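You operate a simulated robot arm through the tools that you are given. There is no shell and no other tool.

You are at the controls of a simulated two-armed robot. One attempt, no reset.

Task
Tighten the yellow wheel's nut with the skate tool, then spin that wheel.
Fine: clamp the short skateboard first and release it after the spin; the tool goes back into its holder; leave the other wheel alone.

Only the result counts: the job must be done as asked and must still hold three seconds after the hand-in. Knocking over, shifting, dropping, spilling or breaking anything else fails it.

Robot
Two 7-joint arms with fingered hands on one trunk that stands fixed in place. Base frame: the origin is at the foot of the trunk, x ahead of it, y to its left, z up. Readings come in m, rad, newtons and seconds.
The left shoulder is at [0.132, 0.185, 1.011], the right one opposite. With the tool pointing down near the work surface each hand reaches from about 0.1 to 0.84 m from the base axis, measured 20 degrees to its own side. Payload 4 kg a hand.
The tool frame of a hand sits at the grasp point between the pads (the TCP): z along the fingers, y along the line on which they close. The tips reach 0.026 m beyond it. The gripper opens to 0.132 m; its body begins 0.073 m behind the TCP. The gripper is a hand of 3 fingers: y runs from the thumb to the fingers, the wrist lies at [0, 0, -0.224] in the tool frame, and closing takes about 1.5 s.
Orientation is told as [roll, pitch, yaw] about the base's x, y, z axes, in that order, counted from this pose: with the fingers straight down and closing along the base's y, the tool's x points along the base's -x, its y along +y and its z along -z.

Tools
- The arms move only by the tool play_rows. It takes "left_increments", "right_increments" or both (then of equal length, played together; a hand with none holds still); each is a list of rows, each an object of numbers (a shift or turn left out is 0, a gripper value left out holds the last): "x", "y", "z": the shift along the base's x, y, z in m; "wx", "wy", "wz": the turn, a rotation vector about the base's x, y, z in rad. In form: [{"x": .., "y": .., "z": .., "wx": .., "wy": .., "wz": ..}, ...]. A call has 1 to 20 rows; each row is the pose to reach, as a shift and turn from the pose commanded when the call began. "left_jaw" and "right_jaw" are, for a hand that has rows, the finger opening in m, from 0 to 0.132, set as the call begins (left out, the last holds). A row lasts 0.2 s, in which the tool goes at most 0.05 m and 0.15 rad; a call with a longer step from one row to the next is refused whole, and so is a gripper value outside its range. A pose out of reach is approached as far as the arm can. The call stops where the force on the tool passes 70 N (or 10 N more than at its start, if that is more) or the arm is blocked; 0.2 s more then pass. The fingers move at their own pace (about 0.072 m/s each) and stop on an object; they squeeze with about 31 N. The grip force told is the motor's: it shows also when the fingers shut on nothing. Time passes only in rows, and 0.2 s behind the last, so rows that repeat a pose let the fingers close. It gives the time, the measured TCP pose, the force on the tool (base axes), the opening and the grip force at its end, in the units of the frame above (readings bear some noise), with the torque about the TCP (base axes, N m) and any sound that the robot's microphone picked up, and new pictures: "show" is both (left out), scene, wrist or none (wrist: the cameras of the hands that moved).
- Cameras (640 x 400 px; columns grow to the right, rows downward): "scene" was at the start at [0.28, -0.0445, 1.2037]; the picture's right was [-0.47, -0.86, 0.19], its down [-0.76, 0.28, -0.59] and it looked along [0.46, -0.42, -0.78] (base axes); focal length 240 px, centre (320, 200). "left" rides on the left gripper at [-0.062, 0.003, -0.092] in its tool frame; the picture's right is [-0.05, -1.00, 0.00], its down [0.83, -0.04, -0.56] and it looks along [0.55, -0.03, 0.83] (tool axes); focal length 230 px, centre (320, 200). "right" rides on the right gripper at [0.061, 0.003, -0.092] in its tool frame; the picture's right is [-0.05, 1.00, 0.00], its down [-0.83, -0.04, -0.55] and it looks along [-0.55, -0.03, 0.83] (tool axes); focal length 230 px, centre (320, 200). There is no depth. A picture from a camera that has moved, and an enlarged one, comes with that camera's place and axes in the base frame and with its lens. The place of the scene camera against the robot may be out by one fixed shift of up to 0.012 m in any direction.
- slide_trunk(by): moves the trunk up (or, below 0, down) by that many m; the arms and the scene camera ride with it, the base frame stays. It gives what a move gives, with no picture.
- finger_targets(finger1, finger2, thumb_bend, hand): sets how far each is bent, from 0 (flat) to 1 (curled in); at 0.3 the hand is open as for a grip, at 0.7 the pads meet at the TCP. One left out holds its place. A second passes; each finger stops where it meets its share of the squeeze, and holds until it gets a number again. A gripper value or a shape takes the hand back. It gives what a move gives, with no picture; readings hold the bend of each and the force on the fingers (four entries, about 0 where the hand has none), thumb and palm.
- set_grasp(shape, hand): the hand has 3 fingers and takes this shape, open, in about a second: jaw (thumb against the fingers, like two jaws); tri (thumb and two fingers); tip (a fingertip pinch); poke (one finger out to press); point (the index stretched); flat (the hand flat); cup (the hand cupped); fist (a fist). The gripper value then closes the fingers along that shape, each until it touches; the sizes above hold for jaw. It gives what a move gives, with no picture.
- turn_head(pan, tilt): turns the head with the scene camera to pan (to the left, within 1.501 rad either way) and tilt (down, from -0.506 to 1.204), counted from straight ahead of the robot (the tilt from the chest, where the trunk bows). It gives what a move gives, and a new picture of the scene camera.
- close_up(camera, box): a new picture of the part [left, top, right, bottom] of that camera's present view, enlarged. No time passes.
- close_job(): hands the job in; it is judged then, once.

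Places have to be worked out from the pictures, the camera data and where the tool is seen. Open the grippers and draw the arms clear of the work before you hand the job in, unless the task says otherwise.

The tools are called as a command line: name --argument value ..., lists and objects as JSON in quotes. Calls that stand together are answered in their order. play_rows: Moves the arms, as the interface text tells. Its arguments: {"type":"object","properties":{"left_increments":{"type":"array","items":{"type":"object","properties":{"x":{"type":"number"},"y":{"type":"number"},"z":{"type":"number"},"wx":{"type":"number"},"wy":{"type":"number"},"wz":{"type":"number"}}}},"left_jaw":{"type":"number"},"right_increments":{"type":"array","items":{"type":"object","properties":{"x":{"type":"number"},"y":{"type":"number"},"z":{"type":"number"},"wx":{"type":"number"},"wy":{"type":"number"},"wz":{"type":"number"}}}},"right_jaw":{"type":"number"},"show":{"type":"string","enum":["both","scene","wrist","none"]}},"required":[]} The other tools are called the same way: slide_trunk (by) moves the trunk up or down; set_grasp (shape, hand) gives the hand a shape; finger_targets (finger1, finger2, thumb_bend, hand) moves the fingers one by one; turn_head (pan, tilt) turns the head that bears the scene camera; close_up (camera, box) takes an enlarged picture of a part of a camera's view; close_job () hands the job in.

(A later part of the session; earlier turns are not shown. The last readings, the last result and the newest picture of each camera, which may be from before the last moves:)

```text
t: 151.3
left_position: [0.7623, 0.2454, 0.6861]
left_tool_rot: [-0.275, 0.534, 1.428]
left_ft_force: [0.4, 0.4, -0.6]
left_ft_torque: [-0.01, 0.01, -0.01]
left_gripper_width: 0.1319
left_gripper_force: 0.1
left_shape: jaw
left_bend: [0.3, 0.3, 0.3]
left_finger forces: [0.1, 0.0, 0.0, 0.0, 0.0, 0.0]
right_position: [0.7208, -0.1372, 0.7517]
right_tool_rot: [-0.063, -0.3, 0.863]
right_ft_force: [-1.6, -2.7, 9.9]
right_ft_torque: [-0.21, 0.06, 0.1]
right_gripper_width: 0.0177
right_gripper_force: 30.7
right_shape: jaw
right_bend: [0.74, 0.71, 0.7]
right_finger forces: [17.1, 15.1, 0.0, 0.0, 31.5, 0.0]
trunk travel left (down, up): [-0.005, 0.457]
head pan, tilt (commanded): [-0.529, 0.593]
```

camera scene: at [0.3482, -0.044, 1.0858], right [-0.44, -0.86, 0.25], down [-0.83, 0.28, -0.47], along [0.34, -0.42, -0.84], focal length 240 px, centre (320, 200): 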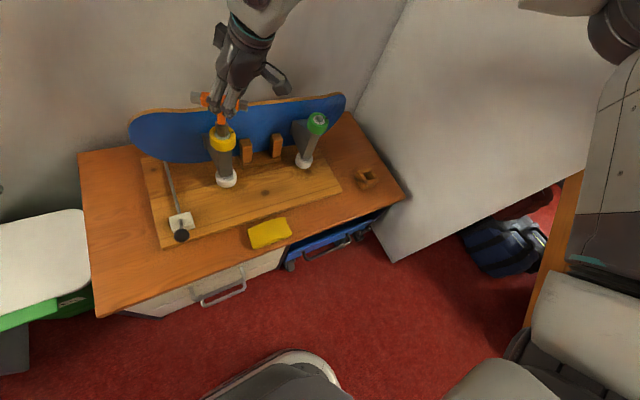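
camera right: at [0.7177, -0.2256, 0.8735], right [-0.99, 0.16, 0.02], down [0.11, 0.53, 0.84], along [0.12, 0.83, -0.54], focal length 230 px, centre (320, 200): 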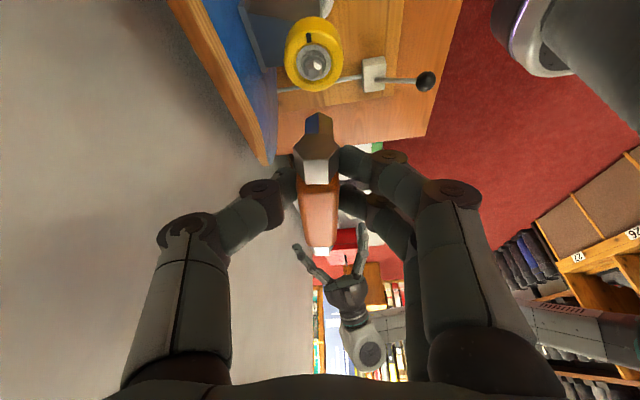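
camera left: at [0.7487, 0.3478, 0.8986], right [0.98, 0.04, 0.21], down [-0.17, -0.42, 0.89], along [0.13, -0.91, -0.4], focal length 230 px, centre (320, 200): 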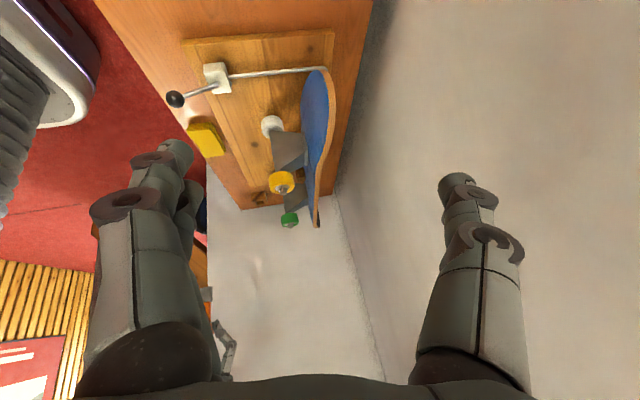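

Torque is relieved (0.1 N m). Before separating the tool I re-tighten the clamp with the left hand: bring it upright (yaw 90°) beside the lever first.

play_rows --left_increments '[{"x": -0.02, "y": -0.005, "z": 0.014, "wx": 0.07, "wy": 0.03, "wz": 0.008}, {"x": -0.04, "y": -0.02, "z": 0.02, "wx": 0.14, "wy": 0.06, "wz": 0.016}, {"x": -0.06, "y": -0.04, "z": 0.03, "wx": 0.21, "wy": 0.09, "wz": 0.025}, {"x": -0.08, "y": -0.06, "z": 0.03, "wx": 0.28, "wy": 0.118, "wz": 0.033}, {"x": -0.1, "y": -0.08, "z": 0.03, "wx": 0.35, "wy": 0.148, "wz": 0.041}, {"x": -0.12, "y": -0.1, "z": 0.03, "wx": 0.42, "wy": 0.177, "wz": 0.05}, {"x": -0.14, "y": -0.12, "z": 0.025, "wx": 0.49, "wy": 0.207, "wz": 0.058}, {"x": -0.162, "y": -0.145, "z": 0.014, "wx": 0.548, "wy": 0.231, "wz": 0.065}]' --show "both"

```text
t: 153.2
left_position: [0.6007, 0.1014, 0.7016]
left_tool_rot: [-0.001, -0.004, 1.571]
left_ft_force: [0.1, -0.3, -0.4]
left_ft_torque: [0.0, -0.03, -0.01]
left_gripper_width: 0.1319
left_gripper_force: 0.1
left_shape: jaw
left_bend: [0.3, 0.3, 0.3]
left_finger forces: [0.1, 0.0, 0.1, 0.0, 0.1, 0.0]
right_position: [0.7216, -0.139, 0.7518]
right_tool_rot: [-0.062, -0.3, 0.864]
right_ft_force: [-0.9, -2.9, 9.4]
right_ft_torque: [-0.2, 0.04, 0.09]
right_gripper_width: 0.0172
right_gripper_force: 31.4
right_shape: jaw
right_bend: [0.74, 0.71, 0.7]
right_finger forces: [16.9, 15.3, 0.0, 0.0, 31.6, 0.0]
trunk travel left (down, up): [-0.005, 0.457]
head pan, tilt (commanded): [-0.529, 0.593]
camera scene: at [0.348, -0.0448, 1.0859], right [-0.44, -0.86, 0.25], down [-0.83, 0.28, -0.47], along [0.34, -0.42, -0.84], focal length 240 px, centre (320, 200)
camera left: at [0.596, 0.164, 0.7924], right [1.0, 0.05, 0.0], down [0.04, -0.83, 0.55], along [0.03, -0.55, -0.83], focal length 230 px, centre (320, 200)
```

scene: 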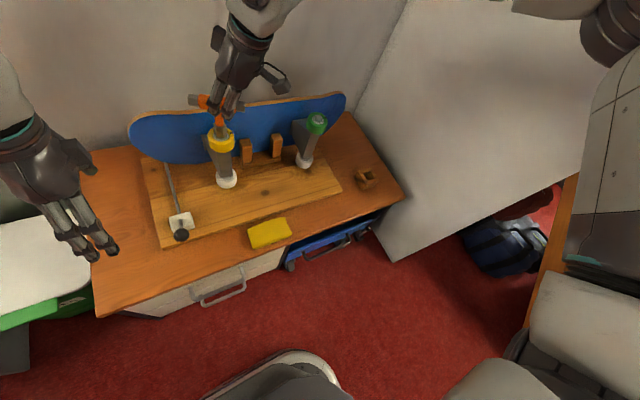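
left: 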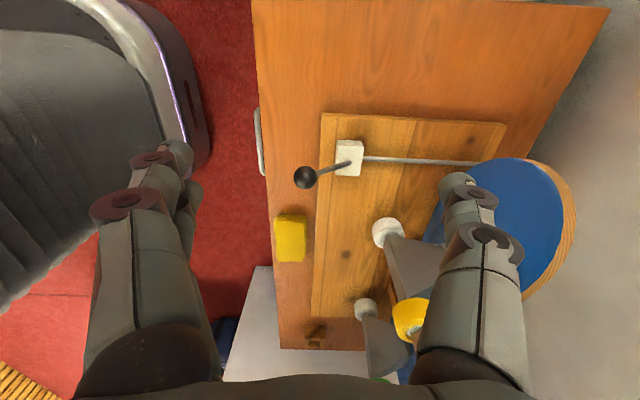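

The left hand is upright beside the lever; the knob is at [0.584, 0.021, 0.523] (45°). I lower the open hand astride it, thumb on the board side.

play_rows --left_increments '[{"x": -0.003, "y": -0.04, "z": -0.02}, {"x": -0.006, "y": -0.08, "z": -0.045}, {"x": -0.006, "y": -0.081, "z": -0.09}, {"x": -0.006, "y": -0.081, "z": -0.135}, {"x": -0.006, "y": -0.081, "z": -0.175}, {"x": -0.006, "y": -0.081, "z": -0.186}]' --show "wrist"

```text
t: 154.6
left_position: [0.5955, 0.0199, 0.515]
left_tool_rot: [-0.003, -0.001, 1.571]
left_ft_force: [-0.3, 0.0, -0.2]
left_ft_torque: [-0.01, 0.01, 0.0]
left_gripper_width: 0.1319
left_gripper_force: 0.0
left_shape: jaw
left_bend: [0.3, 0.3, 0.3]
left_finger forces: [0.0, 0.1, 0.0, 0.0, 0.0, 0.0]
right_position: [0.7214, -0.138, 0.7505]
right_tool_rot: [-0.062, -0.299, 0.864]
right_ft_force: [-0.5, -1.6, 10.0]
right_ft_torque: [-0.21, 0.05, 0.16]
right_gripper_width: 0.0173
right_gripper_force: 30.8
right_shape: jaw
right_bend: [0.74, 0.71, 0.7]
right_finger forces: [16.9, 15.9, 0.1, 0.0, 31.9, 0.0]
trunk travel left (down, up): [-0.005, 0.457]
head pan, tilt (commanded): [-0.529, 0.593]
camera left: at [0.5917, 0.0821, 0.6061], right [1.0, 0.05, 0.0], down [0.04, -0.83, 0.55], along [0.03, -0.55, -0.83], focal length 230 px, centre (320, 200)
```

left: 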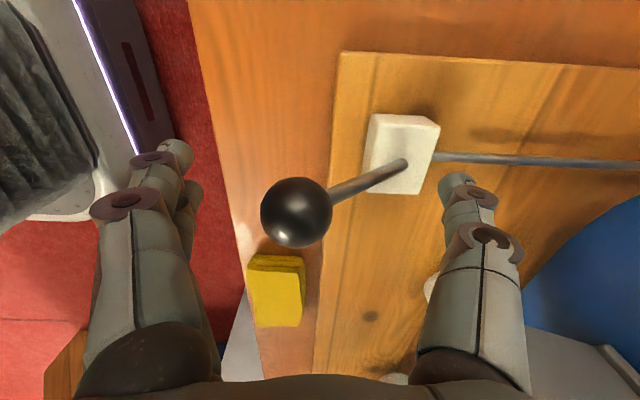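

I raise a little so the thumb tip meets the ball (not the shaft), move up to it, and then push -x while lowering along the arc.

play_rows --left_increments '[{"z": 0.026}, {"z": 0.026, "x": -0.025}, {"z": 0.026, "x": -0.048}, {"z": 0.022, "x": -0.056}, {"z": 0.015, "x": -0.063}, {"z": 0.008, "x": -0.07}, {"z": 0.003, "x": -0.075}]' --show "wrist"

```text
t: 156.2
left_position: [0.5206, 0.0198, 0.518]
left_tool_rot: [-0.001, -0.002, 1.572]
left_ft_force: [2.9, -0.4, 5.0]
left_ft_torque: [-0.05, -0.47, -0.04]
left_gripper_width: 0.132
left_gripper_force: 0.1
left_shape: jaw
left_bend: [0.3, 0.3, 0.27]
left_finger forces: [0.0, 0.0, 0.0, 0.0, 5.8, 0.0]
right_position: [0.7228, -0.139, 0.7526]
right_tool_rot: [-0.065, -0.301, 0.863]
right_ft_force: [6.0, -1.3, 11.8]
right_ft_torque: [-0.19, -0.18, 0.17]
right_gripper_width: 0.0173
right_gripper_force: 31.1
right_shape: jaw
right_bend: [0.74, 0.71, 0.7]
right_finger forces: [13.5, 14.6, 0.0, 0.0, 34.9, 0.0]
trunk travel left (down, up): [-0.005, 0.457]
head pan, tilt (commanded): [-0.529, 0.593]
camera left: at [0.5162, 0.0827, 0.609], right [1.0, 0.05, 0.0], down [0.04, -0.83, 0.55], along [0.03, -0.55, -0.83], focal length 230 px, centre (320, 200)
```

left: 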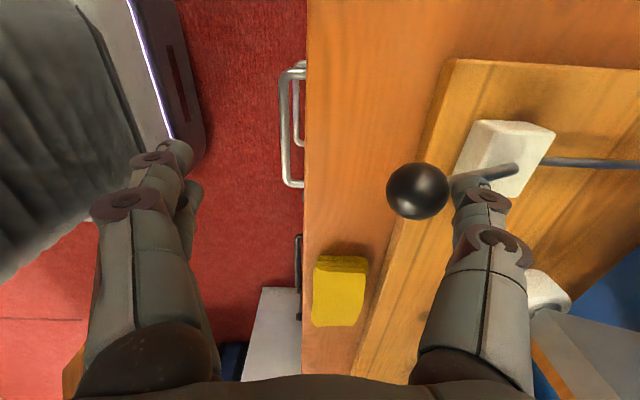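

The knob is at ~59° again, and the right hand felt the board being pressed (Fx +6 N), so the clamp does act on the board. I push a bit more to be sure it's at the stop.

play_rows --left_increments '[{"x": -0.005, "z": -0.006}, {"x": -0.01, "z": -0.011}, {"x": -0.012, "z": -0.015}]' --show "wrist"

```text
t: 156.9
left_position: [0.5091, 0.0188, 0.5047]
left_tool_rot: [-0.005, 0.003, 1.572]
left_ft_force: [-3.0, 2.3, 31.9]
left_ft_torque: [0.06, -2.93, 0.33]
left_gripper_width: 0.132
left_gripper_force: 0.1
left_shape: jaw
left_bend: [0.3, 0.3, 0.22]
left_finger forces: [0.0, 0.0, 0.0, 0.0, 29.2, 0.0]
right_position: [0.7224, -0.138, 0.7531]
right_tool_rot: [-0.066, -0.302, 0.867]
right_ft_force: [16.1, 1.1, 6.3]
right_ft_torque: [-0.2, -0.36, 0.21]
right_gripper_width: 0.0177
right_gripper_force: 30.9
right_shape: jaw
right_bend: [0.74, 0.71, 0.7]
right_finger forces: [10.5, 12.9, 0.0, 0.0, 38.5, 0.0]
trunk travel left (down, up): [-0.005, 0.457]
head pan, tilt (commanded): [-0.529, 0.593]
camera left: at [0.5037, 0.0815, 0.5957], right [1.0, 0.05, 0.0], down [0.04, -0.83, 0.56], along [0.03, -0.56, -0.83], focal length 230 px, centre (320, 200)
```

left: 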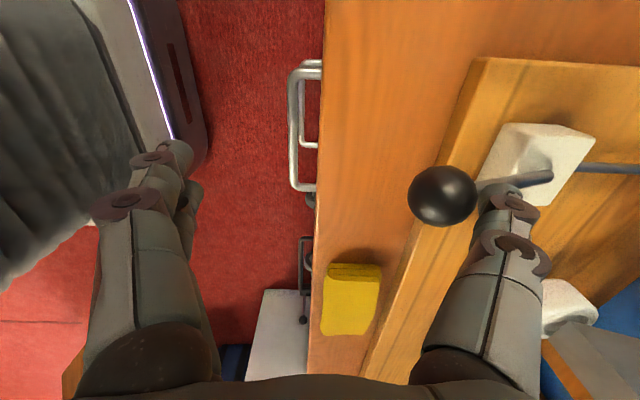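

The lever is at its stop (32 N). I withdraw the left hand straight up and park it aside, then check the lever.

play_rows --left_increments '[{"x": 0.006, "z": 0.01}, {"x": 0.012, "z": 0.03}, {"x": 0.02, "z": 0.07}, {"x": 0.02, "z": 0.115}, {"x": 0.02, "y": 0.02, "z": 0.155}, {"x": 0.03, "y": 0.06, "z": 0.17}, {"x": 0.04, "y": 0.1, "z": 0.18}]' --show "both"

close_up --camera "scene" --box '[90, 80, 350, 250]'

```text
t: 158.6
left_position: [0.5475, 0.1218, 0.682]
left_tool_rot: [-0.001, -0.001, 1.571]
left_ft_force: [-0.9, -0.2, 0.2]
left_ft_torque: [0.03, 0.01, 0.01]
left_gripper_width: 0.1322
left_gripper_force: 0.0
left_shape: jaw
left_bend: [0.3, 0.3, 0.3]
left_finger forces: [0.1, 0.0, 0.1, 0.0, 0.0, 0.0]
right_position: [0.7208, -0.1391, 0.752]
right_tool_rot: [-0.065, -0.301, 0.865]
right_ft_force: [9.2, -0.1, 20.6]
right_ft_torque: [-0.21, -0.33, 0.26]
right_gripper_width: 0.0179
right_gripper_force: 30.9
right_shape: jaw
right_bend: [0.74, 0.71, 0.7]
right_finger forces: [12.8, 16.0, 0.0, 0.2, 38.1, 0.0]
trunk travel left (down, up): [-0.005, 0.457]
head pan, tilt (commanded): [-0.529, 0.593]
camera scene: at [0.3478, -0.0438, 1.086], right [-0.44, -0.86, 0.25], down [-0.83, 0.28, -0.47], along [0.34, -0.42, -0.84], focal length 240 px, centre (320, 200)
camera left: at [0.5439, 0.1834, 0.773], right [1.0, 0.05, 0.0], down [0.04, -0.83, 0.55], along [0.03, -0.55, -0.83], focal length 230 px, centre (320, 200)
```

scene: 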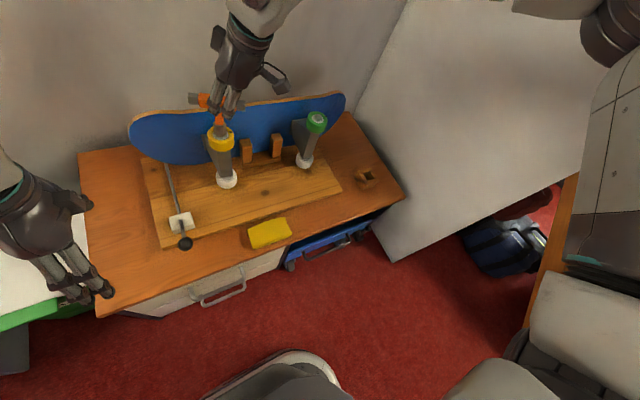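
left: 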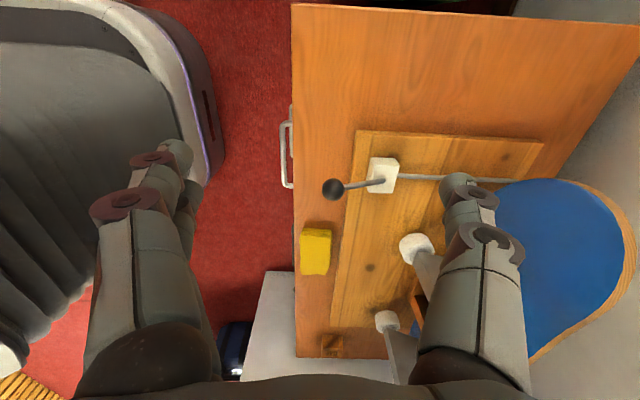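

```text
2.35 times, centred on (220, 165) of scene
camera zoom: at [0.3478, -0.0438, 1.086], right [-0.44, -0.86, 0.25], down [-0.83, 0.28, -0.47], along [0.34, -0.42, -0.84], focal length 564 px, centre (555, 282)
```

zoom: 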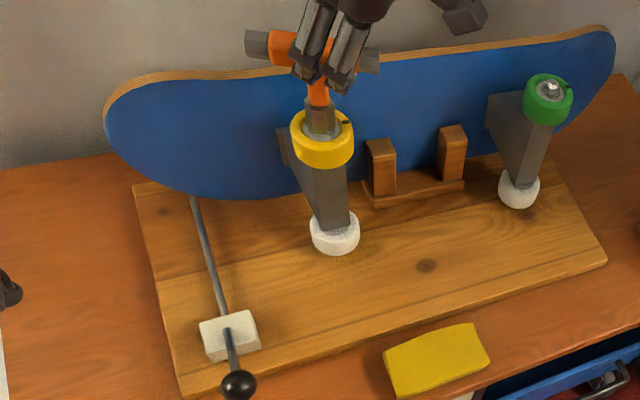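

The lever is fully down again (~60°). The clamp now presses the board a little against my tool (Fx 9, Fz 21 N), so I first unload those forces: +x 3 mm and +z 5 mm, tiny CCW.

play_rows --right_increments '[{"x": 0.002, "z": 0.003, "wz": 0.01}, {"x": 0.0035, "z": 0.006, "wz": 0.02}]' --show "none"

```text
t: 159.2
left_position: [0.5481, 0.1211, 0.6807]
left_tool_rot: [0.003, -0.002, 1.571]
left_ft_force: [-0.4, 0.0, 0.1]
left_ft_torque: [0.03, 0.02, 0.01]
left_gripper_width: 0.1317
left_gripper_force: 0.1
left_shape: jaw
left_bend: [0.3, 0.3, 0.3]
left_finger forces: [0.1, 0.0, 0.0, 0.1, 0.0, 0.0]
right_position: [0.7242, -0.1389, 0.7536]
right_tool_rot: [-0.059, -0.293, 0.883]
right_ft_force: [-0.8, 1.0, 1.0]
right_ft_torque: [-0.1, 0.0, 0.19]
right_gripper_width: 0.0173
right_gripper_force: 31.0
right_shape: jaw
right_bend: [0.74, 0.71, 0.7]
right_finger forces: [14.4, 15.8, 0.0, 0.1, 29.7, 0.0]
trunk travel left (down, up): [-0.005, 0.457]
head pan, tilt (commanded): [-0.529, 0.593]
```

Forces are near zero. I take out the last torque and lift by just 4 mm to test for sticking.

play_rows --right_increments '[{"wz": 0.02, "z": 0.001}, {"wz": 0.025, "z": 0.0025}, {"wz": 0.025, "z": 0.004}]' --show "none"

```text
t: 159.9
left_position: [0.5491, 0.1202, 0.6823]
left_tool_rot: [0.0, -0.002, 1.57]
left_ft_force: [-0.4, -1.1, -1.1]
left_ft_torque: [0.03, 0.0, -0.01]
left_gripper_width: 0.1318
left_gripper_force: 0.0
left_shape: jaw
left_bend: [0.3, 0.3, 0.3]
left_finger forces: [0.1, 0.0, 0.1, 0.0, 0.0, 0.1]
right_position: [0.7265, -0.138, 0.7611]
right_tool_rot: [-0.062, -0.299, 0.909]
right_ft_force: [-1.1, -1.1, -0.2]
right_ft_torque: [-0.06, 0.06, 0.03]
right_gripper_width: 0.0167
right_gripper_force: 30.7
right_shape: jaw
right_bend: [0.73, 0.71, 0.7]
right_finger forces: [14.8, 13.3, 0.1, 0.0, 27.7, 0.1]
trunk travel left (down, up): [-0.005, 0.457]
head pan, tilt (commanded): [-0.529, 0.593]
```

play_rows --right_increments '[{"z": 0.003}, {"z": 0.006}]' --show "none"

close_up --camera "scene" --box '[190, 95, 250, 155]'

close_up --camera "scene" --box '[90, 80, 350, 250]'

```text
t: 160.6
left_position: [0.5496, 0.1205, 0.6817]
left_tool_rot: [0.002, -0.001, 1.57]
left_ft_force: [-0.3, -0.2, 0.0]
left_ft_torque: [0.0, 0.0, 0.01]
left_gripper_width: 0.1319
left_gripper_force: 0.0
left_shape: jaw
left_bend: [0.3, 0.3, 0.3]
left_finger forces: [0.0, 0.0, 0.1, 0.1, 0.1, 0.0]
right_position: [0.7262, -0.1369, 0.7676]
right_tool_rot: [-0.063, -0.298, 0.91]
right_ft_force: [0.2, -0.1, -0.5]
right_ft_torque: [-0.02, 0.03, -0.02]
right_gripper_width: 0.0164
right_gripper_force: 31.2
right_shape: jaw
right_bend: [0.73, 0.71, 0.7]
right_finger forces: [13.7, 13.4, 0.1, 0.0, 26.9, 0.0]
trunk travel left (down, up): [-0.005, 0.457]
head pan, tilt (commanded): [-0.529, 0.593]
```

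```text
6.67 times, centred on (220, 125) of scene
camera zoom: at [0.3493, -0.0444, 1.0854], right [-0.44, -0.86, 0.25], down [-0.83, 0.28, -0.47], along [0.34, -0.42, -0.84], focal length 1597 px, centre (987, 700)
```

zoom: 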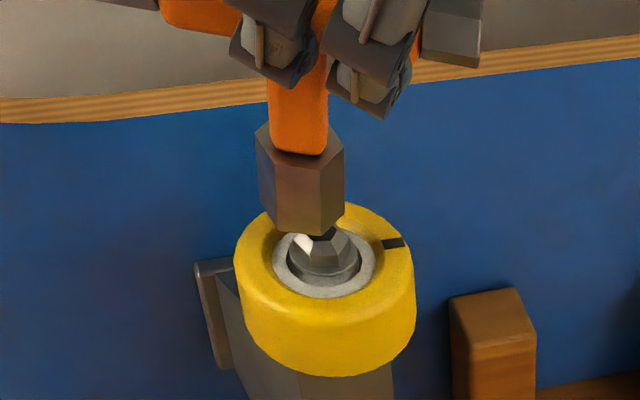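

```text
2.35 times, centred on (220, 165) of scene
camera zoom: at [0.3493, -0.0444, 1.0854], right [-0.44, -0.86, 0.25], down [-0.83, 0.28, -0.47], along [0.34, -0.42, -0.84], focal length 564 px, centre (555, 282)
```

zoom: 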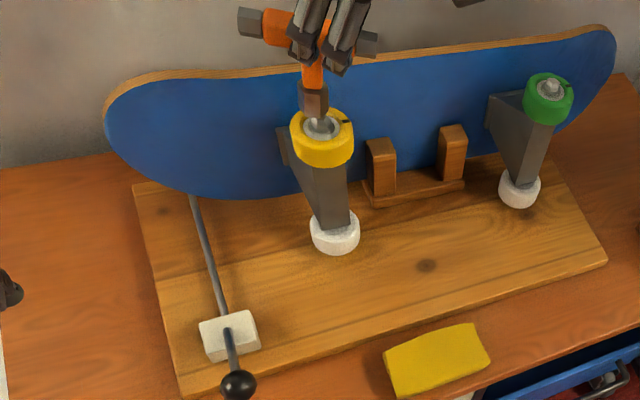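

The tool is free and the board stands clamped within ~3 mm of its original place. I raise the tool clear and examine the nut.

play_rows --right_increments '[{"z": 0.02}, {"z": 0.045}, {"z": 0.07, "x": -0.02}, {"z": 0.08, "x": -0.05}]' --show "scene"

close_up --camera "scene" --box '[205, 120, 235, 150]'

close_up --camera "scene" --box '[160, 40, 260, 130]'

```text
t: 161.6
left_position: [0.5496, 0.1213, 0.6811]
left_tool_rot: [-0.001, -0.002, 1.57]
left_ft_force: [0.2, 0.2, 0.5]
left_ft_torque: [0.0, -0.02, 0.02]
left_gripper_width: 0.1316
left_gripper_force: 0.0
left_shape: jaw
left_bend: [0.3, 0.3, 0.3]
left_finger forces: [0.0, 0.0, 0.0, 0.0, 0.0, 0.0]
right_position: [0.6741, -0.1372, 0.8487]
right_tool_rot: [-0.066, -0.299, 0.907]
right_ft_force: [-0.3, 0.7, -1.0]
right_ft_torque: [-0.02, -0.01, 0.04]
right_gripper_width: 0.0164
right_gripper_force: 31.0
right_shape: jaw
right_bend: [0.73, 0.71, 0.7]
right_finger forces: [13.9, 13.3, 0.1, 0.0, 27.0, 0.1]
trunk travel left (down, up): [-0.005, 0.457]
head pan, tilt (commanded): [-0.529, 0.593]
camera scene: at [0.3482, -0.0443, 1.086], right [-0.44, -0.86, 0.25], down [-0.83, 0.28, -0.47], along [0.34, -0.42, -0.84], focal length 240 px, centre (320, 200)
```

scene: 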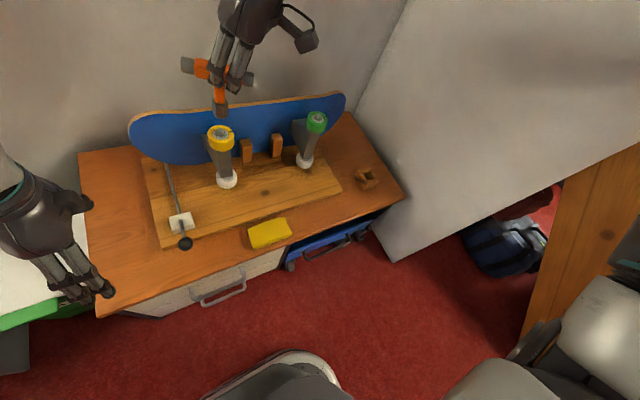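

```text
13.33 times, centred on (220, 135) of scene
camera zoom: at [0.3482, -0.0443, 1.086], right [-0.44, -0.86, 0.25], down [-0.83, 0.28, -0.47], along [0.34, -0.42, -0.84], focal length 3194 px, centre (1653, 1067)
```

zoom: 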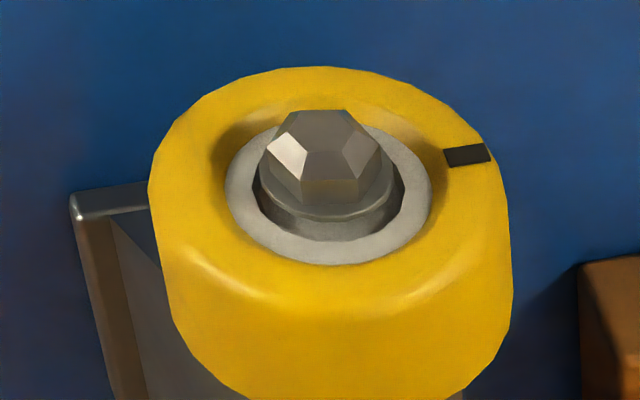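

```text
4.44 times, centred on (210, 85) of scene
camera zoom: at [0.3482, -0.0443, 1.086], right [-0.44, -0.86, 0.25], down [-0.83, 0.28, -0.47], along [0.34, -0.42, -0.84], focal length 1064 px, centre (809, 711)
```

zoom: 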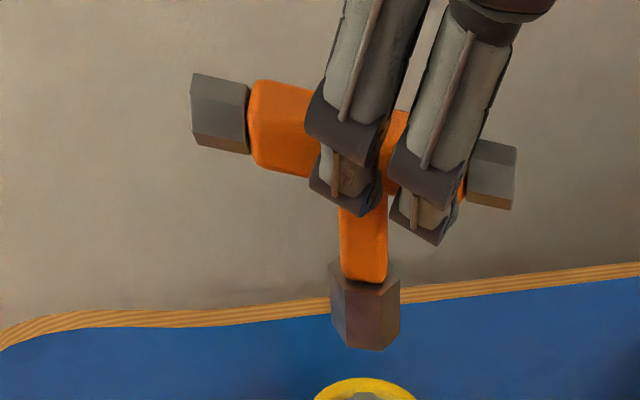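

The nut sits lower now and took 2.9 N m before I stopped: tight. Next the tool goes back to its holder: I carry it over, turning the hand to yaw ≈1.46.

play_rows --right_increments '[{"x": -0.0046, "y": -0.0415, "wz": 0.05}, {"x": -0.0092, "y": -0.083, "wz": 0.1}, {"x": -0.0138, "y": -0.1245, "wz": 0.15}, {"x": -0.0184, "y": -0.166, "wz": 0.2}, {"x": -0.023, "y": -0.2075, "wz": 0.25}, {"x": -0.0276, "y": -0.249, "wz": 0.3}, {"x": -0.0322, "y": -0.2905, "wz": 0.35}, {"x": -0.0368, "y": -0.332, "wz": 0.4}, {"x": -0.0414, "y": -0.3735, "wz": 0.45}, {"x": -0.046, "y": -0.415, "z": -0.02, "wz": 0.5}, {"x": -0.0507, "y": -0.456, "z": -0.045, "wz": 0.55}, {"x": -0.0507, "y": -0.456, "z": -0.09, "wz": 0.55}, {"x": -0.0507, "y": -0.456, "z": -0.135, "wz": 0.55}]' --show "both"

close_up --camera "scene" --box '[330, 90, 430, 200]'

close_up --camera "right" --box '[240, 0, 400, 160]'

```text
t: 164.3
left_position: [0.5491, 0.1196, 0.6803]
left_tool_rot: [0.001, -0.001, 1.57]
left_ft_force: [0.0, 0.1, 0.0]
left_ft_torque: [0.05, 0.02, -0.01]
left_gripper_width: 0.1321
left_gripper_force: 0.0
left_shape: jaw
left_bend: [0.3, 0.3, 0.3]
left_finger forces: [0.0, 0.0, 0.0, 0.1, 0.1, 0.1]
right_position: [0.6246, -0.5944, 0.7107]
right_tool_rot: [-0.064, -0.299, 1.458]
right_ft_force: [-0.4, 0.2, -0.5]
right_ft_torque: [-0.03, -0.01, 0.0]
right_gripper_width: 0.016
right_gripper_force: 31.4
right_shape: jaw
right_bend: [0.73, 0.71, 0.7]
right_finger forces: [14.1, 13.1, 0.0, 0.1, 27.2, 0.1]
trunk travel left (down, up): [-0.005, 0.457]
head pan, tilt (commanded): [-0.529, 0.593]
camera scene: at [0.3498, -0.0453, 1.085], right [-0.44, -0.86, 0.25], down [-0.83, 0.28, -0.47], along [0.34, -0.42, -0.84], focal length 240 px, centre (320, 200)
camera right: at [0.6054, -0.6795, 0.7817], right [-0.98, 0.18, -0.04], down [0.08, 0.62, 0.78], along [0.17, 0.76, -0.63], focal length 230 px, centre (320, 200)
```

scene: 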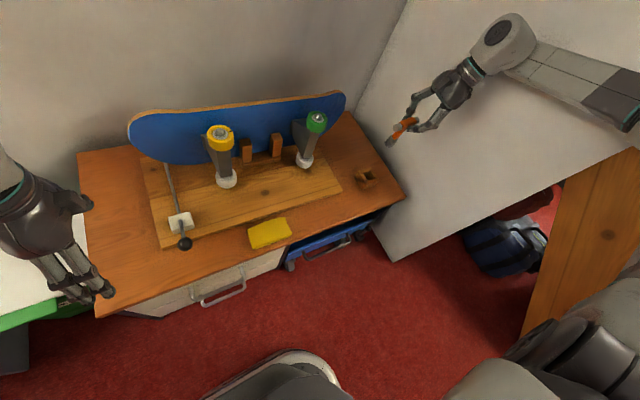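
right: 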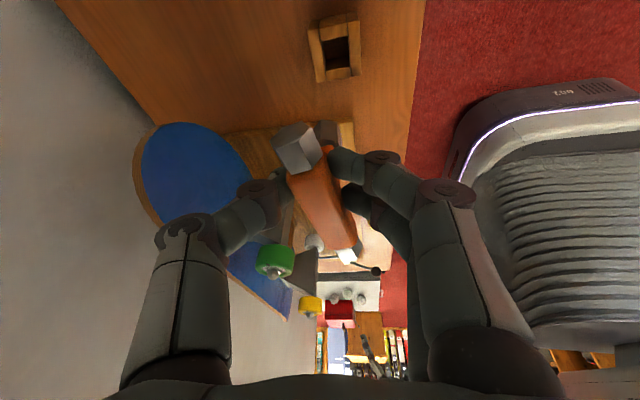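

```text
3.64 times, centred on (380, 145) of scene
camera zoom: at [0.3498, -0.0453, 1.085], right [-0.44, -0.86, 0.25], down [-0.83, 0.28, -0.47], along [0.34, -0.42, -0.84], focal length 871 px, centre (102, 400)
```

zoom: 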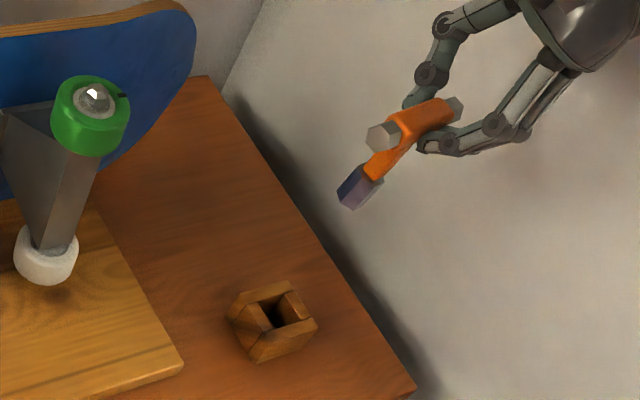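

```text
2.50 times, centred on (320, 80) of right
camera zoom: at [0.6054, -0.6795, 0.7817], right [-0.98, 0.18, -0.04], down [0.08, 0.62, 0.78], along [0.17, 0.76, -0.63], focal length 575 px, centre (320, 500)
```

zoom: 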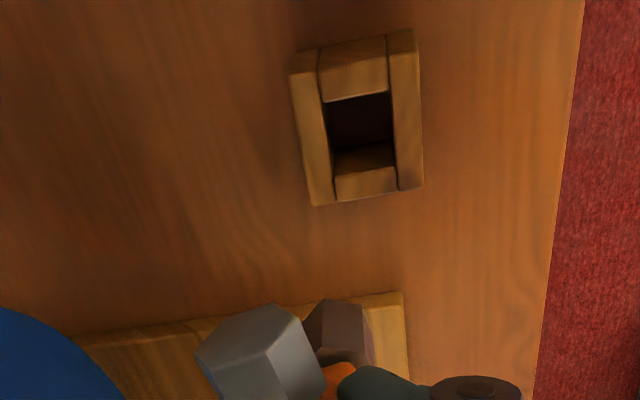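

The bar has turned slightly in the grip but the tool still hangs near vertical. I come down closer to the holder (socket ~3-4 cm above it) with a small x correction so I can compare positions directly.

play_rows --right_increments '[{"x": -0.003, "z": -0.04}, {"x": -0.006, "y": -0.001, "z": -0.08}, {"x": -0.008, "y": -0.002, "z": -0.108}]' --show "scene"

close_up --camera "scene" --box '[340, 120, 410, 200]'

close_up --camera "right" --box '[260, 40, 420, 180]'

```text
t: 165.2
left_position: [0.5499, 0.1203, 0.6805]
left_tool_rot: [0.0, 0.0, 1.571]
left_ft_force: [-0.3, 0.1, 0.3]
left_ft_torque: [0.02, 0.01, 0.01]
left_gripper_width: 0.1319
left_gripper_force: 0.0
left_shape: jaw
left_bend: [0.3, 0.3, 0.3]
left_finger forces: [0.1, 0.1, 0.0, 0.0, 0.1, 0.0]
right_position: [0.6181, -0.5969, 0.6032]
right_tool_rot: [-0.062, -0.3, 1.457]
right_ft_force: [0.4, 1.0, -1.6]
right_ft_torque: [-0.02, 0.0, 0.01]
right_gripper_width: 0.0162
right_gripper_force: 30.7
right_shape: jaw
right_bend: [0.73, 0.71, 0.7]
right_finger forces: [14.3, 13.1, 0.0, 0.1, 27.3, 0.1]
trunk travel left (down, up): [-0.005, 0.457]
head pan, tilt (commanded): [-0.529, 0.593]
camera scene: at [0.3496, -0.045, 1.0852], right [-0.44, -0.86, 0.25], down [-0.83, 0.28, -0.47], along [0.34, -0.42, -0.84], focal length 240 px, centre (320, 200)
```

scene: 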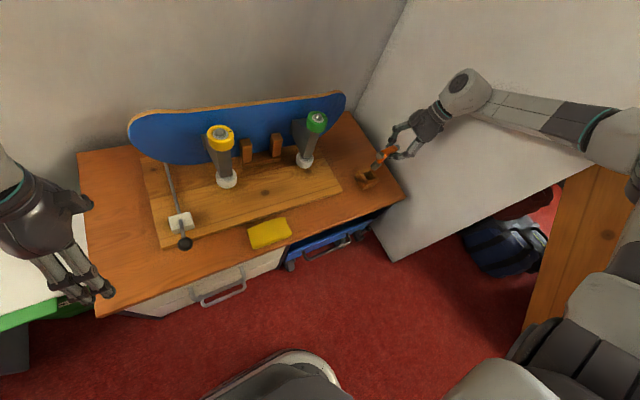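

```text
5.00 times, centred on (375, 160) of scene
camera zoom: at [0.3496, -0.045, 1.0852], right [-0.44, -0.86, 0.25], down [-0.83, 0.28, -0.47], along [0.34, -0.42, -0.84], focal length 1198 px, centre (45, 400)
```

zoom: 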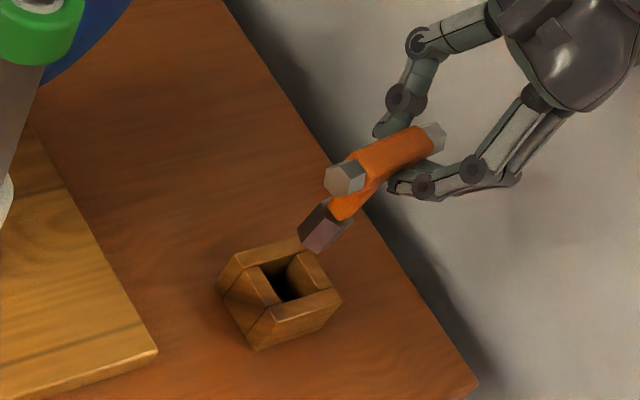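

```text
2.86 times, centred on (340, 110) of right
camera zoom: at [0.5981, -0.6806, 0.6739], right [-0.98, 0.18, -0.04], down [0.08, 0.62, 0.78], along [0.17, 0.76, -0.63], focal length 657 px, centre (263, 457)
```

zoom: 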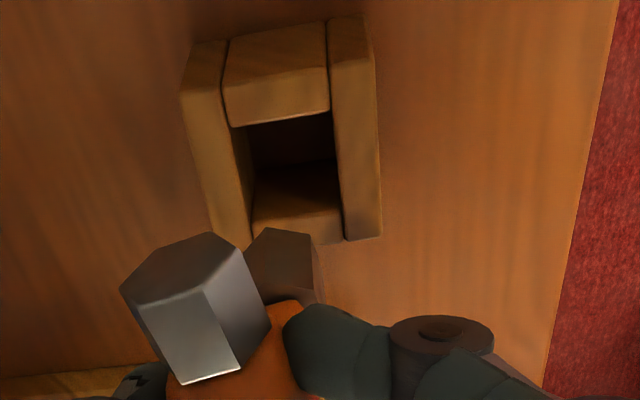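

Taking into account that this wrist image is upside-down, both views agree: the socket is centred over the hole, ~45 mm above it. I lower it slowly into the hole.

play_rows --right_increments '[{"x": -0.001, "z": -0.015}, {"x": -0.001, "z": -0.03}, {"x": -0.001, "z": -0.043}, {"x": -0.001, "z": -0.052}]' --show "none"

close_up --camera "scene" --box '[340, 120, 410, 200]'

close_up --camera "right" --box '[260, 40, 420, 180]'

```text
t: 166.2
left_position: [0.5484, 0.121, 0.6814]
left_tool_rot: [0.002, -0.003, 1.57]
left_ft_force: [-0.7, 0.2, 0.3]
left_ft_torque: [0.01, -0.03, -0.02]
left_gripper_width: 0.1318
left_gripper_force: 0.0
left_shape: jaw
left_bend: [0.3, 0.3, 0.3]
left_finger forces: [0.0, 0.1, 0.0, 0.0, 0.0, 0.0]
right_position: [0.617, -0.5953, 0.5514]
right_tool_rot: [-0.063, -0.3, 1.459]
right_ft_force: [0.3, 0.3, -0.7]
right_ft_torque: [-0.03, -0.02, -0.01]
right_gripper_width: 0.0165
right_gripper_force: 30.9
right_shape: jaw
right_bend: [0.73, 0.71, 0.7]
right_finger forces: [14.4, 13.0, 0.0, 0.0, 27.3, 0.1]
trunk travel left (down, up): [-0.005, 0.457]
head pan, tilt (commanded): [-0.529, 0.593]
```

```text
5.00 times, centred on (375, 160) of scene
camera zoom: at [0.3494, -0.0447, 1.0853], right [-0.44, -0.86, 0.25], down [-0.83, 0.28, -0.47], along [0.34, -0.42, -0.84], focal length 1198 px, centre (45, 400)
```

zoom: 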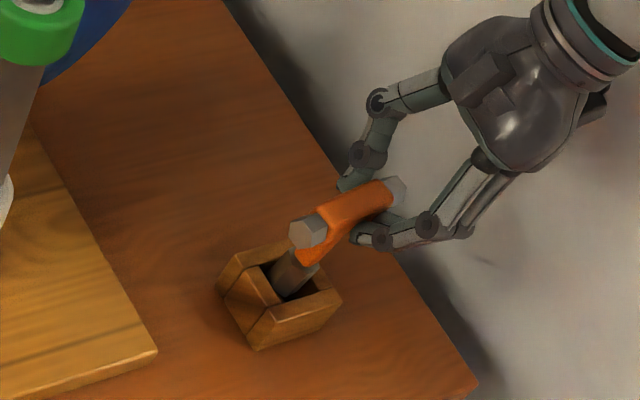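

```text
2.86 times, centred on (340, 110) of right
camera zoom: at [0.5969, -0.6807, 0.6228], right [-0.98, 0.18, -0.04], down [0.08, 0.62, 0.78], along [0.17, 0.76, -0.63], focal length 657 px, centre (263, 457)
```

zoom: 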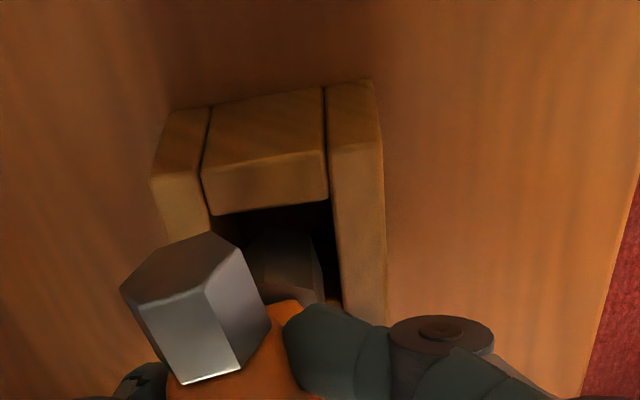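

The socket has entered the hole without contact. I lower the rest of the way until it rests on the bottom.

play_rows --right_increments '[{"z": -0.01}, {"z": -0.018}, {"z": -0.025}, {"z": -0.03}]' --show "none"

close_up --camera "scene" --box '[340, 120, 410, 200]'

```text
t: 167.2
left_position: [0.5497, 0.1211, 0.6799]
left_tool_rot: [0.001, -0.001, 1.571]
left_ft_force: [-0.1, 1.0, -0.1]
left_ft_torque: [0.01, 0.02, 0.0]
left_gripper_width: 0.1318
left_gripper_force: 0.0
left_shape: jaw
left_bend: [0.3, 0.3, 0.3]
left_finger forces: [0.0, 0.0, 0.0, 0.2, 0.1, 0.1]
right_position: [0.615, -0.5958, 0.5224]
right_tool_rot: [-0.062, -0.297, 1.458]
right_ft_force: [0.2, 0.0, -0.8]
right_ft_torque: [-0.04, -0.01, -0.01]
right_gripper_width: 0.0163
right_gripper_force: 31.5
right_shape: jaw
right_bend: [0.73, 0.71, 0.7]
right_finger forces: [14.5, 12.9, 0.0, 0.0, 27.5, 0.1]
trunk travel left (down, up): [-0.005, 0.457]
head pan, tilt (commanded): [-0.529, 0.593]
```

```text
5.00 times, centred on (375, 160) of scene
camera zoom: at [0.3493, -0.0446, 1.0853], right [-0.44, -0.86, 0.25], down [-0.83, 0.28, -0.47], along [0.34, -0.42, -0.84], focal length 1198 px, centre (45, 400)
```

zoom: 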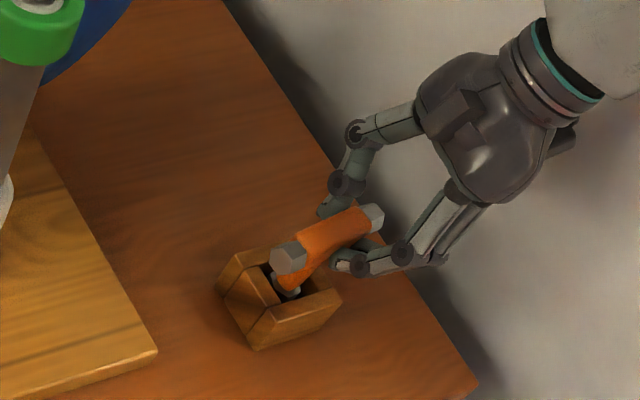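

play_rows --right_increments '[{"z": -0.004}, {"z": -0.008}, {"z": -0.01}]' --show "none"

```text
t: 167.9
left_position: [0.5483, 0.121, 0.6827]
left_tool_rot: [-0.001, -0.001, 1.57]
left_ft_force: [0.3, -0.9, -0.7]
left_ft_torque: [-0.03, -0.01, -0.01]
left_gripper_width: 0.132
left_gripper_force: 0.0
left_shape: jaw
left_bend: [0.3, 0.3, 0.3]
left_finger forces: [0.2, 0.0, 0.0, 0.0, 0.0, 0.0]
right_position: [0.6167, -0.5955, 0.5166]
right_tool_rot: [-0.071, -0.298, 1.459]
right_ft_force: [-1.2, -2.6, 18.6]
right_ft_torque: [0.04, 0.0, 0.01]
right_gripper_width: 0.0169
right_gripper_force: 31.2
right_shape: jaw
right_bend: [0.73, 0.71, 0.7]
right_finger forces: [16.3, 16.3, 0.0, 0.0, 32.3, 0.0]
trunk travel left (down, up): [-0.005, 0.457]
head pan, tilt (commanded): [-0.529, 0.593]
```

It rests on the bottom (18 N). I unload 3 mm, open the hand and look.

play_rows --right_increments '[{"z": 0.004}, {"z": 0.005}]' --show "none"

play_rows --right_increments '[{}, {}, {}, {}, {}, {}]' --right_jaw 0.132 --show "both"

close_up --camera "scene" --box '[340, 120, 410, 200]'

```text
t: 168.6
left_position: [0.5485, 0.121, 0.6805]
left_tool_rot: [0.001, -0.002, 1.57]
left_ft_force: [-0.1, -0.3, -0.6]
left_ft_torque: [-0.01, -0.01, -0.03]
left_gripper_width: 0.132
left_gripper_force: 0.0
left_shape: jaw
left_bend: [0.3, 0.3, 0.3]
left_finger forces: [0.0, 0.0, 0.0, 0.1, 0.0, 0.1]
right_position: [0.6144, -0.5958, 0.5181]
right_tool_rot: [-0.061, -0.298, 1.459]
right_ft_force: [2.0, -2.3, 9.5]
right_ft_torque: [0.0, -0.18, -0.04]
right_gripper_width: 0.0171
right_gripper_force: 31.8
right_shape: jaw
right_bend: [0.73, 0.71, 0.7]
right_finger forces: [14.8, 14.7, 0.0, 0.0, 31.8, 0.0]
trunk travel left (down, up): [-0.005, 0.457]
head pan, tilt (commanded): [-0.529, 0.593]
```

```text
t: 169.9
left_position: [0.5492, 0.1212, 0.6814]
left_tool_rot: [0.002, -0.001, 1.569]
left_ft_force: [0.2, -0.4, -0.9]
left_ft_torque: [-0.01, 0.01, 0.05]
left_gripper_width: 0.1317
left_gripper_force: 0.0
left_shape: jaw
left_bend: [0.3, 0.3, 0.3]
left_finger forces: [0.1, 0.0, 0.0, 0.1, 0.1, 0.0]
right_position: [0.6152, -0.596, 0.5172]
right_tool_rot: [-0.064, -0.299, 1.459]
right_ft_force: [-1.3, -0.6, 0.2]
right_ft_torque: [0.03, -0.03, 0.01]
right_gripper_width: 0.1322
right_gripper_force: 0.1
right_shape: jaw
right_bend: [0.3, 0.3, 0.3]
right_finger forces: [0.0, 0.0, 0.0, 0.1, 0.0, 0.1]
trunk travel left (down, up): [-0.005, 0.457]
head pan, tilt (commanded): [-0.529, 0.593]
camera scene: at [0.3491, -0.0445, 1.0854], right [-0.44, -0.86, 0.25], down [-0.83, 0.28, -0.47], along [0.34, -0.42, -0.84], focal length 240 px, centre (320, 200)
camera right: at [0.5962, -0.6812, 0.5878], right [-0.98, 0.18, -0.04], down [0.08, 0.62, 0.78], along [0.17, 0.76, -0.63], focal length 230 px, centre (320, 200)
```

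scene: 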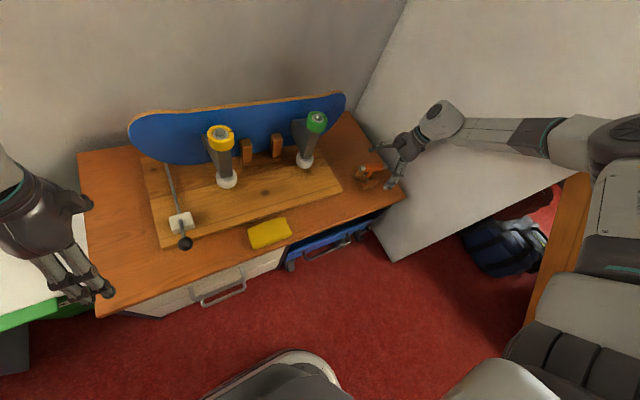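
right: 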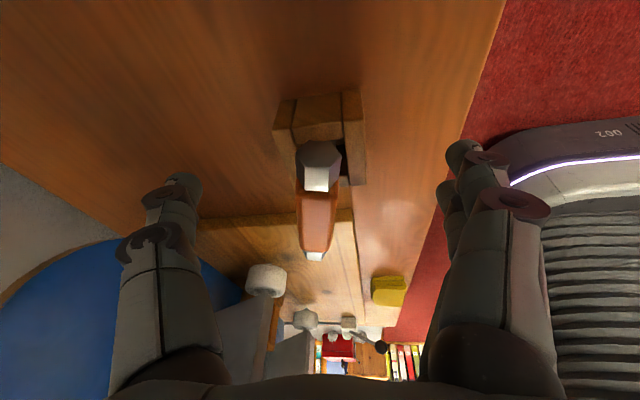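

```text
5.00 times, centred on (375, 160) of scene
camera zoom: at [0.3491, -0.0445, 1.0854], right [-0.44, -0.86, 0.25], down [-0.83, 0.28, -0.47], along [0.34, -0.42, -0.84], focal length 1198 px, centre (45, 400)
```

zoom: 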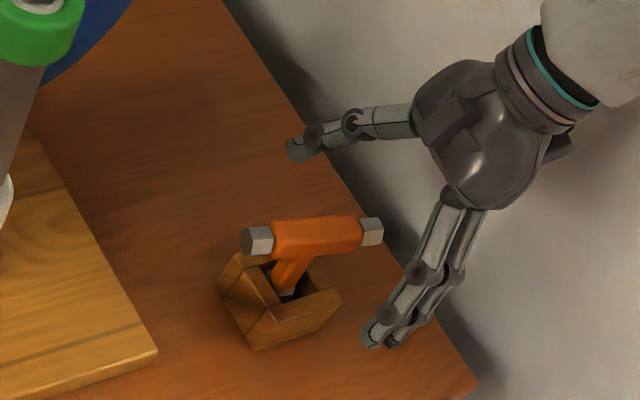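

The tool stands in its holder, leaning slightly. I back the right hand straight up, upright it, and look from above; I'd like to leave the tool standing straight.

play_rows --right_increments '[{"z": 0.03}, {"z": 0.06}, {"z": 0.09}, {"z": 0.11, "y": 0.008, "wx": -0.1, "wy": 0.033}, {"z": 0.11, "y": 0.016, "wx": -0.2, "wy": 0.066}, {"z": 0.11, "y": 0.024, "wx": -0.29, "wy": 0.097, "wz": 0.01}, {"z": 0.11, "y": 0.024, "wx": -0.29, "wy": 0.097, "wz": 0.01}]' --right_jaw 0.132 --show "wrist"

close_up --camera "right" --box '[240, 60, 400, 200]'

close_up --camera "scene" --box '[345, 140, 395, 200]'

```text
t: 171.6
left_position: [0.5484, 0.1195, 0.6819]
left_tool_rot: [0.001, -0.003, 1.571]
left_ft_force: [0.1, 0.3, -0.1]
left_ft_torque: [0.0, 0.02, 0.02]
left_gripper_width: 0.132
left_gripper_force: 0.2
left_shape: jaw
left_bend: [0.3, 0.3, 0.3]
left_finger forces: [0.1, 0.0, 0.1, 0.0, 0.1, 0.1]
right_position: [0.6157, -0.5731, 0.6265]
right_tool_rot: [0.001, 0.003, 1.458]
right_ft_force: [0.0, -0.3, -0.1]
right_ft_torque: [0.01, 0.02, 0.01]
right_gripper_width: 0.1318
right_gripper_force: 0.1
right_shape: jaw
right_bend: [0.3, 0.3, 0.3]
right_finger forces: [0.0, 0.0, 0.1, 0.0, 0.1, 0.0]
trunk travel left (down, up): [-0.005, 0.457]
head pan, tilt (commanded): [-0.529, 0.593]
camera right: at [0.6047, -0.6336, 0.7194], right [-0.99, 0.16, 0.0], down [0.14, 0.82, 0.55], along [0.09, 0.55, -0.83], focal length 230 px, centre (320, 200)
```

right: 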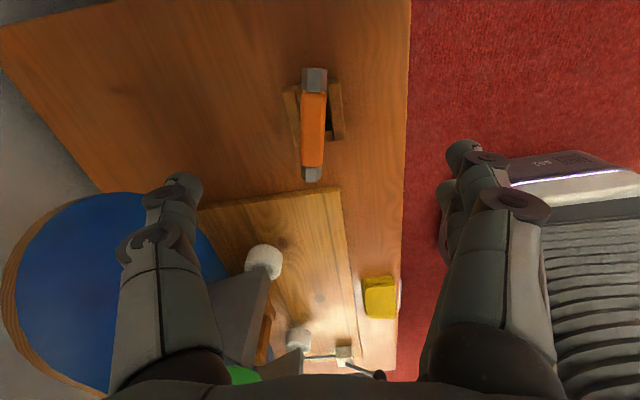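

```text
2.86 times, centred on (320, 130) of right
camera zoom: at [0.6047, -0.6336, 0.7194], right [-0.99, 0.16, 0.0], down [0.14, 0.82, 0.55], along [0.09, 0.55, -0.83], focal length 657 px, centre (320, 400)
```

zoom: 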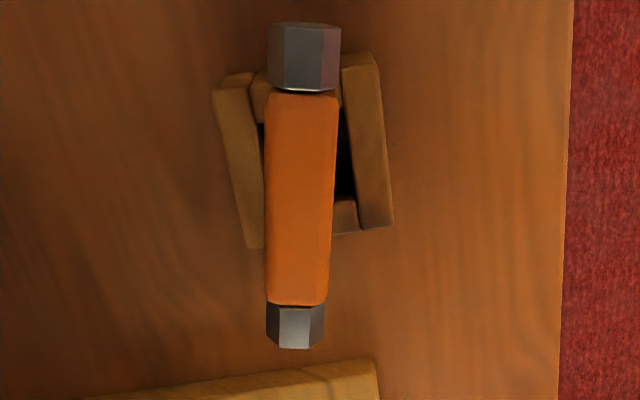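

```text
6.67 times, centred on (370, 170) of scene
camera zoom: at [0.3491, -0.0449, 1.0854], right [-0.44, -0.86, 0.25], down [-0.83, 0.28, -0.47], along [0.34, -0.42, -0.84], focal length 1597 px, centre (-13, 400)
```

zoom: 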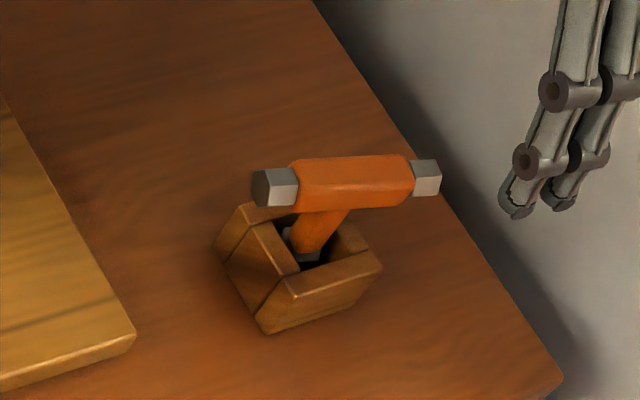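

From above the tool is centred in its holder and upright to within a few mm. Now the spin: I raise the right hand, turn it to yaw 0 and close the fingertips into a blunt tip for brushing the wheel's rim.

play_rows --right_increments '[{"z": 0.04, "wz": -0.06}, {"z": 0.08, "wz": -0.2}, {"z": 0.11, "y": 0.02, "wz": -0.345}, {"z": 0.12, "y": 0.06, "wz": -0.49}, {"z": 0.12, "y": 0.1, "wz": -0.635}, {"z": 0.12, "y": 0.14, "wz": -0.78}, {"z": 0.12, "y": 0.18, "wz": -0.925}, {"z": 0.12, "y": 0.22, "x": 0.01, "wz": -1.07}, {"z": 0.12, "y": 0.26, "x": 0.02, "wz": -1.215}, {"z": 0.12, "y": 0.3, "x": 0.03, "wz": -1.36}, {"z": 0.12, "y": 0.34, "x": 0.035, "wz": -1.458}, {"z": 0.12, "y": 0.363, "x": 0.035, "wz": -1.458}]' --right_jaw 0.0 --show "both"

close_up --camera "right" --box '[200, 60, 480, 260]'

```text
t: 174.2
left_position: [0.5491, 0.1214, 0.6805]
left_tool_rot: [0.002, 0.0, 1.571]
left_ft_force: [0.4, -0.2, 1.2]
left_ft_torque: [-0.03, -0.04, 0.01]
left_gripper_width: 0.132
left_gripper_force: 0.0
left_shape: jaw
left_bend: [0.3, 0.3, 0.3]
left_finger forces: [0.0, 0.0, 0.0, 0.0, 0.0, 0.1]
right_position: [0.6523, -0.207, 0.7443]
right_tool_rot: [0.002, 0.0, 0.001]
right_ft_force: [-0.5, -0.2, -0.1]
right_ft_torque: [0.02, -0.03, -0.03]
right_gripper_width: 0.0
right_gripper_force: 30.7
right_shape: jaw
right_bend: [0.67, 0.67, 0.74]
right_finger forces: [0.1, 0.1, 0.0, 0.0, 0.0, 0.0]
trunk travel left (down, up): [-0.005, 0.457]
head pan, tilt (commanded): [-0.529, 0.593]
camera scene: at [0.3493, -0.0443, 1.0853], right [-0.44, -0.86, 0.25], down [-0.83, 0.28, -0.47], along [0.34, -0.42, -0.84], focal length 240 px, centre (320, 200)
camera right: at [0.5894, -0.2055, 0.8391], right [0.05, 1.0, 0.0], down [0.83, -0.04, 0.55], along [0.55, -0.03, -0.83], focal length 230 px, centre (320, 200)
```

scene: 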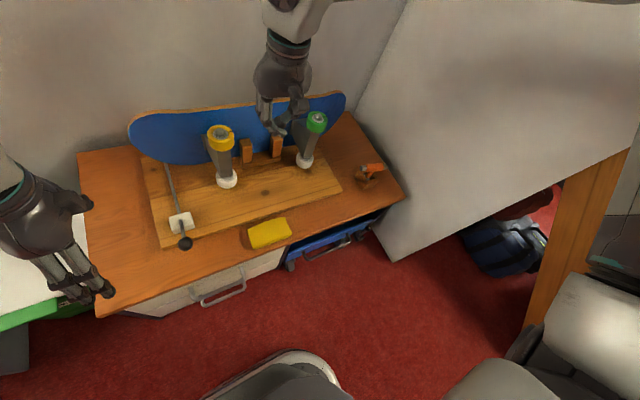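
right: 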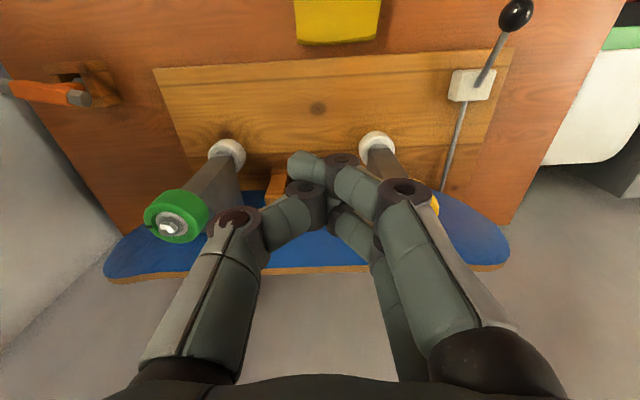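

```text
2.00 times, centred on (340, 160) of right
camera zoom: at [0.5894, -0.2055, 0.8391], right [0.05, 1.0, 0.0], down [0.83, -0.04, 0.55], along [0.55, -0.03, -0.83], focal length 460 px, centre (280, 280)
```

zoom: 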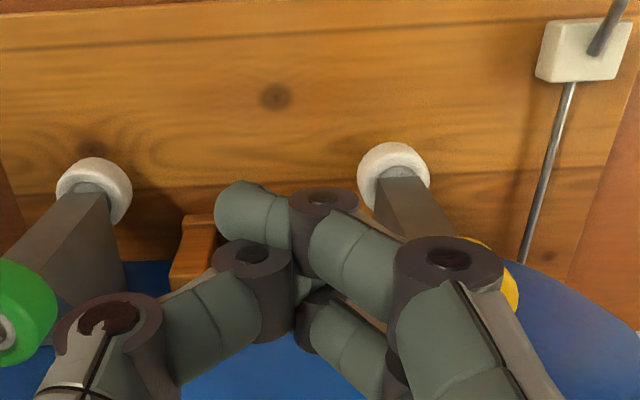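

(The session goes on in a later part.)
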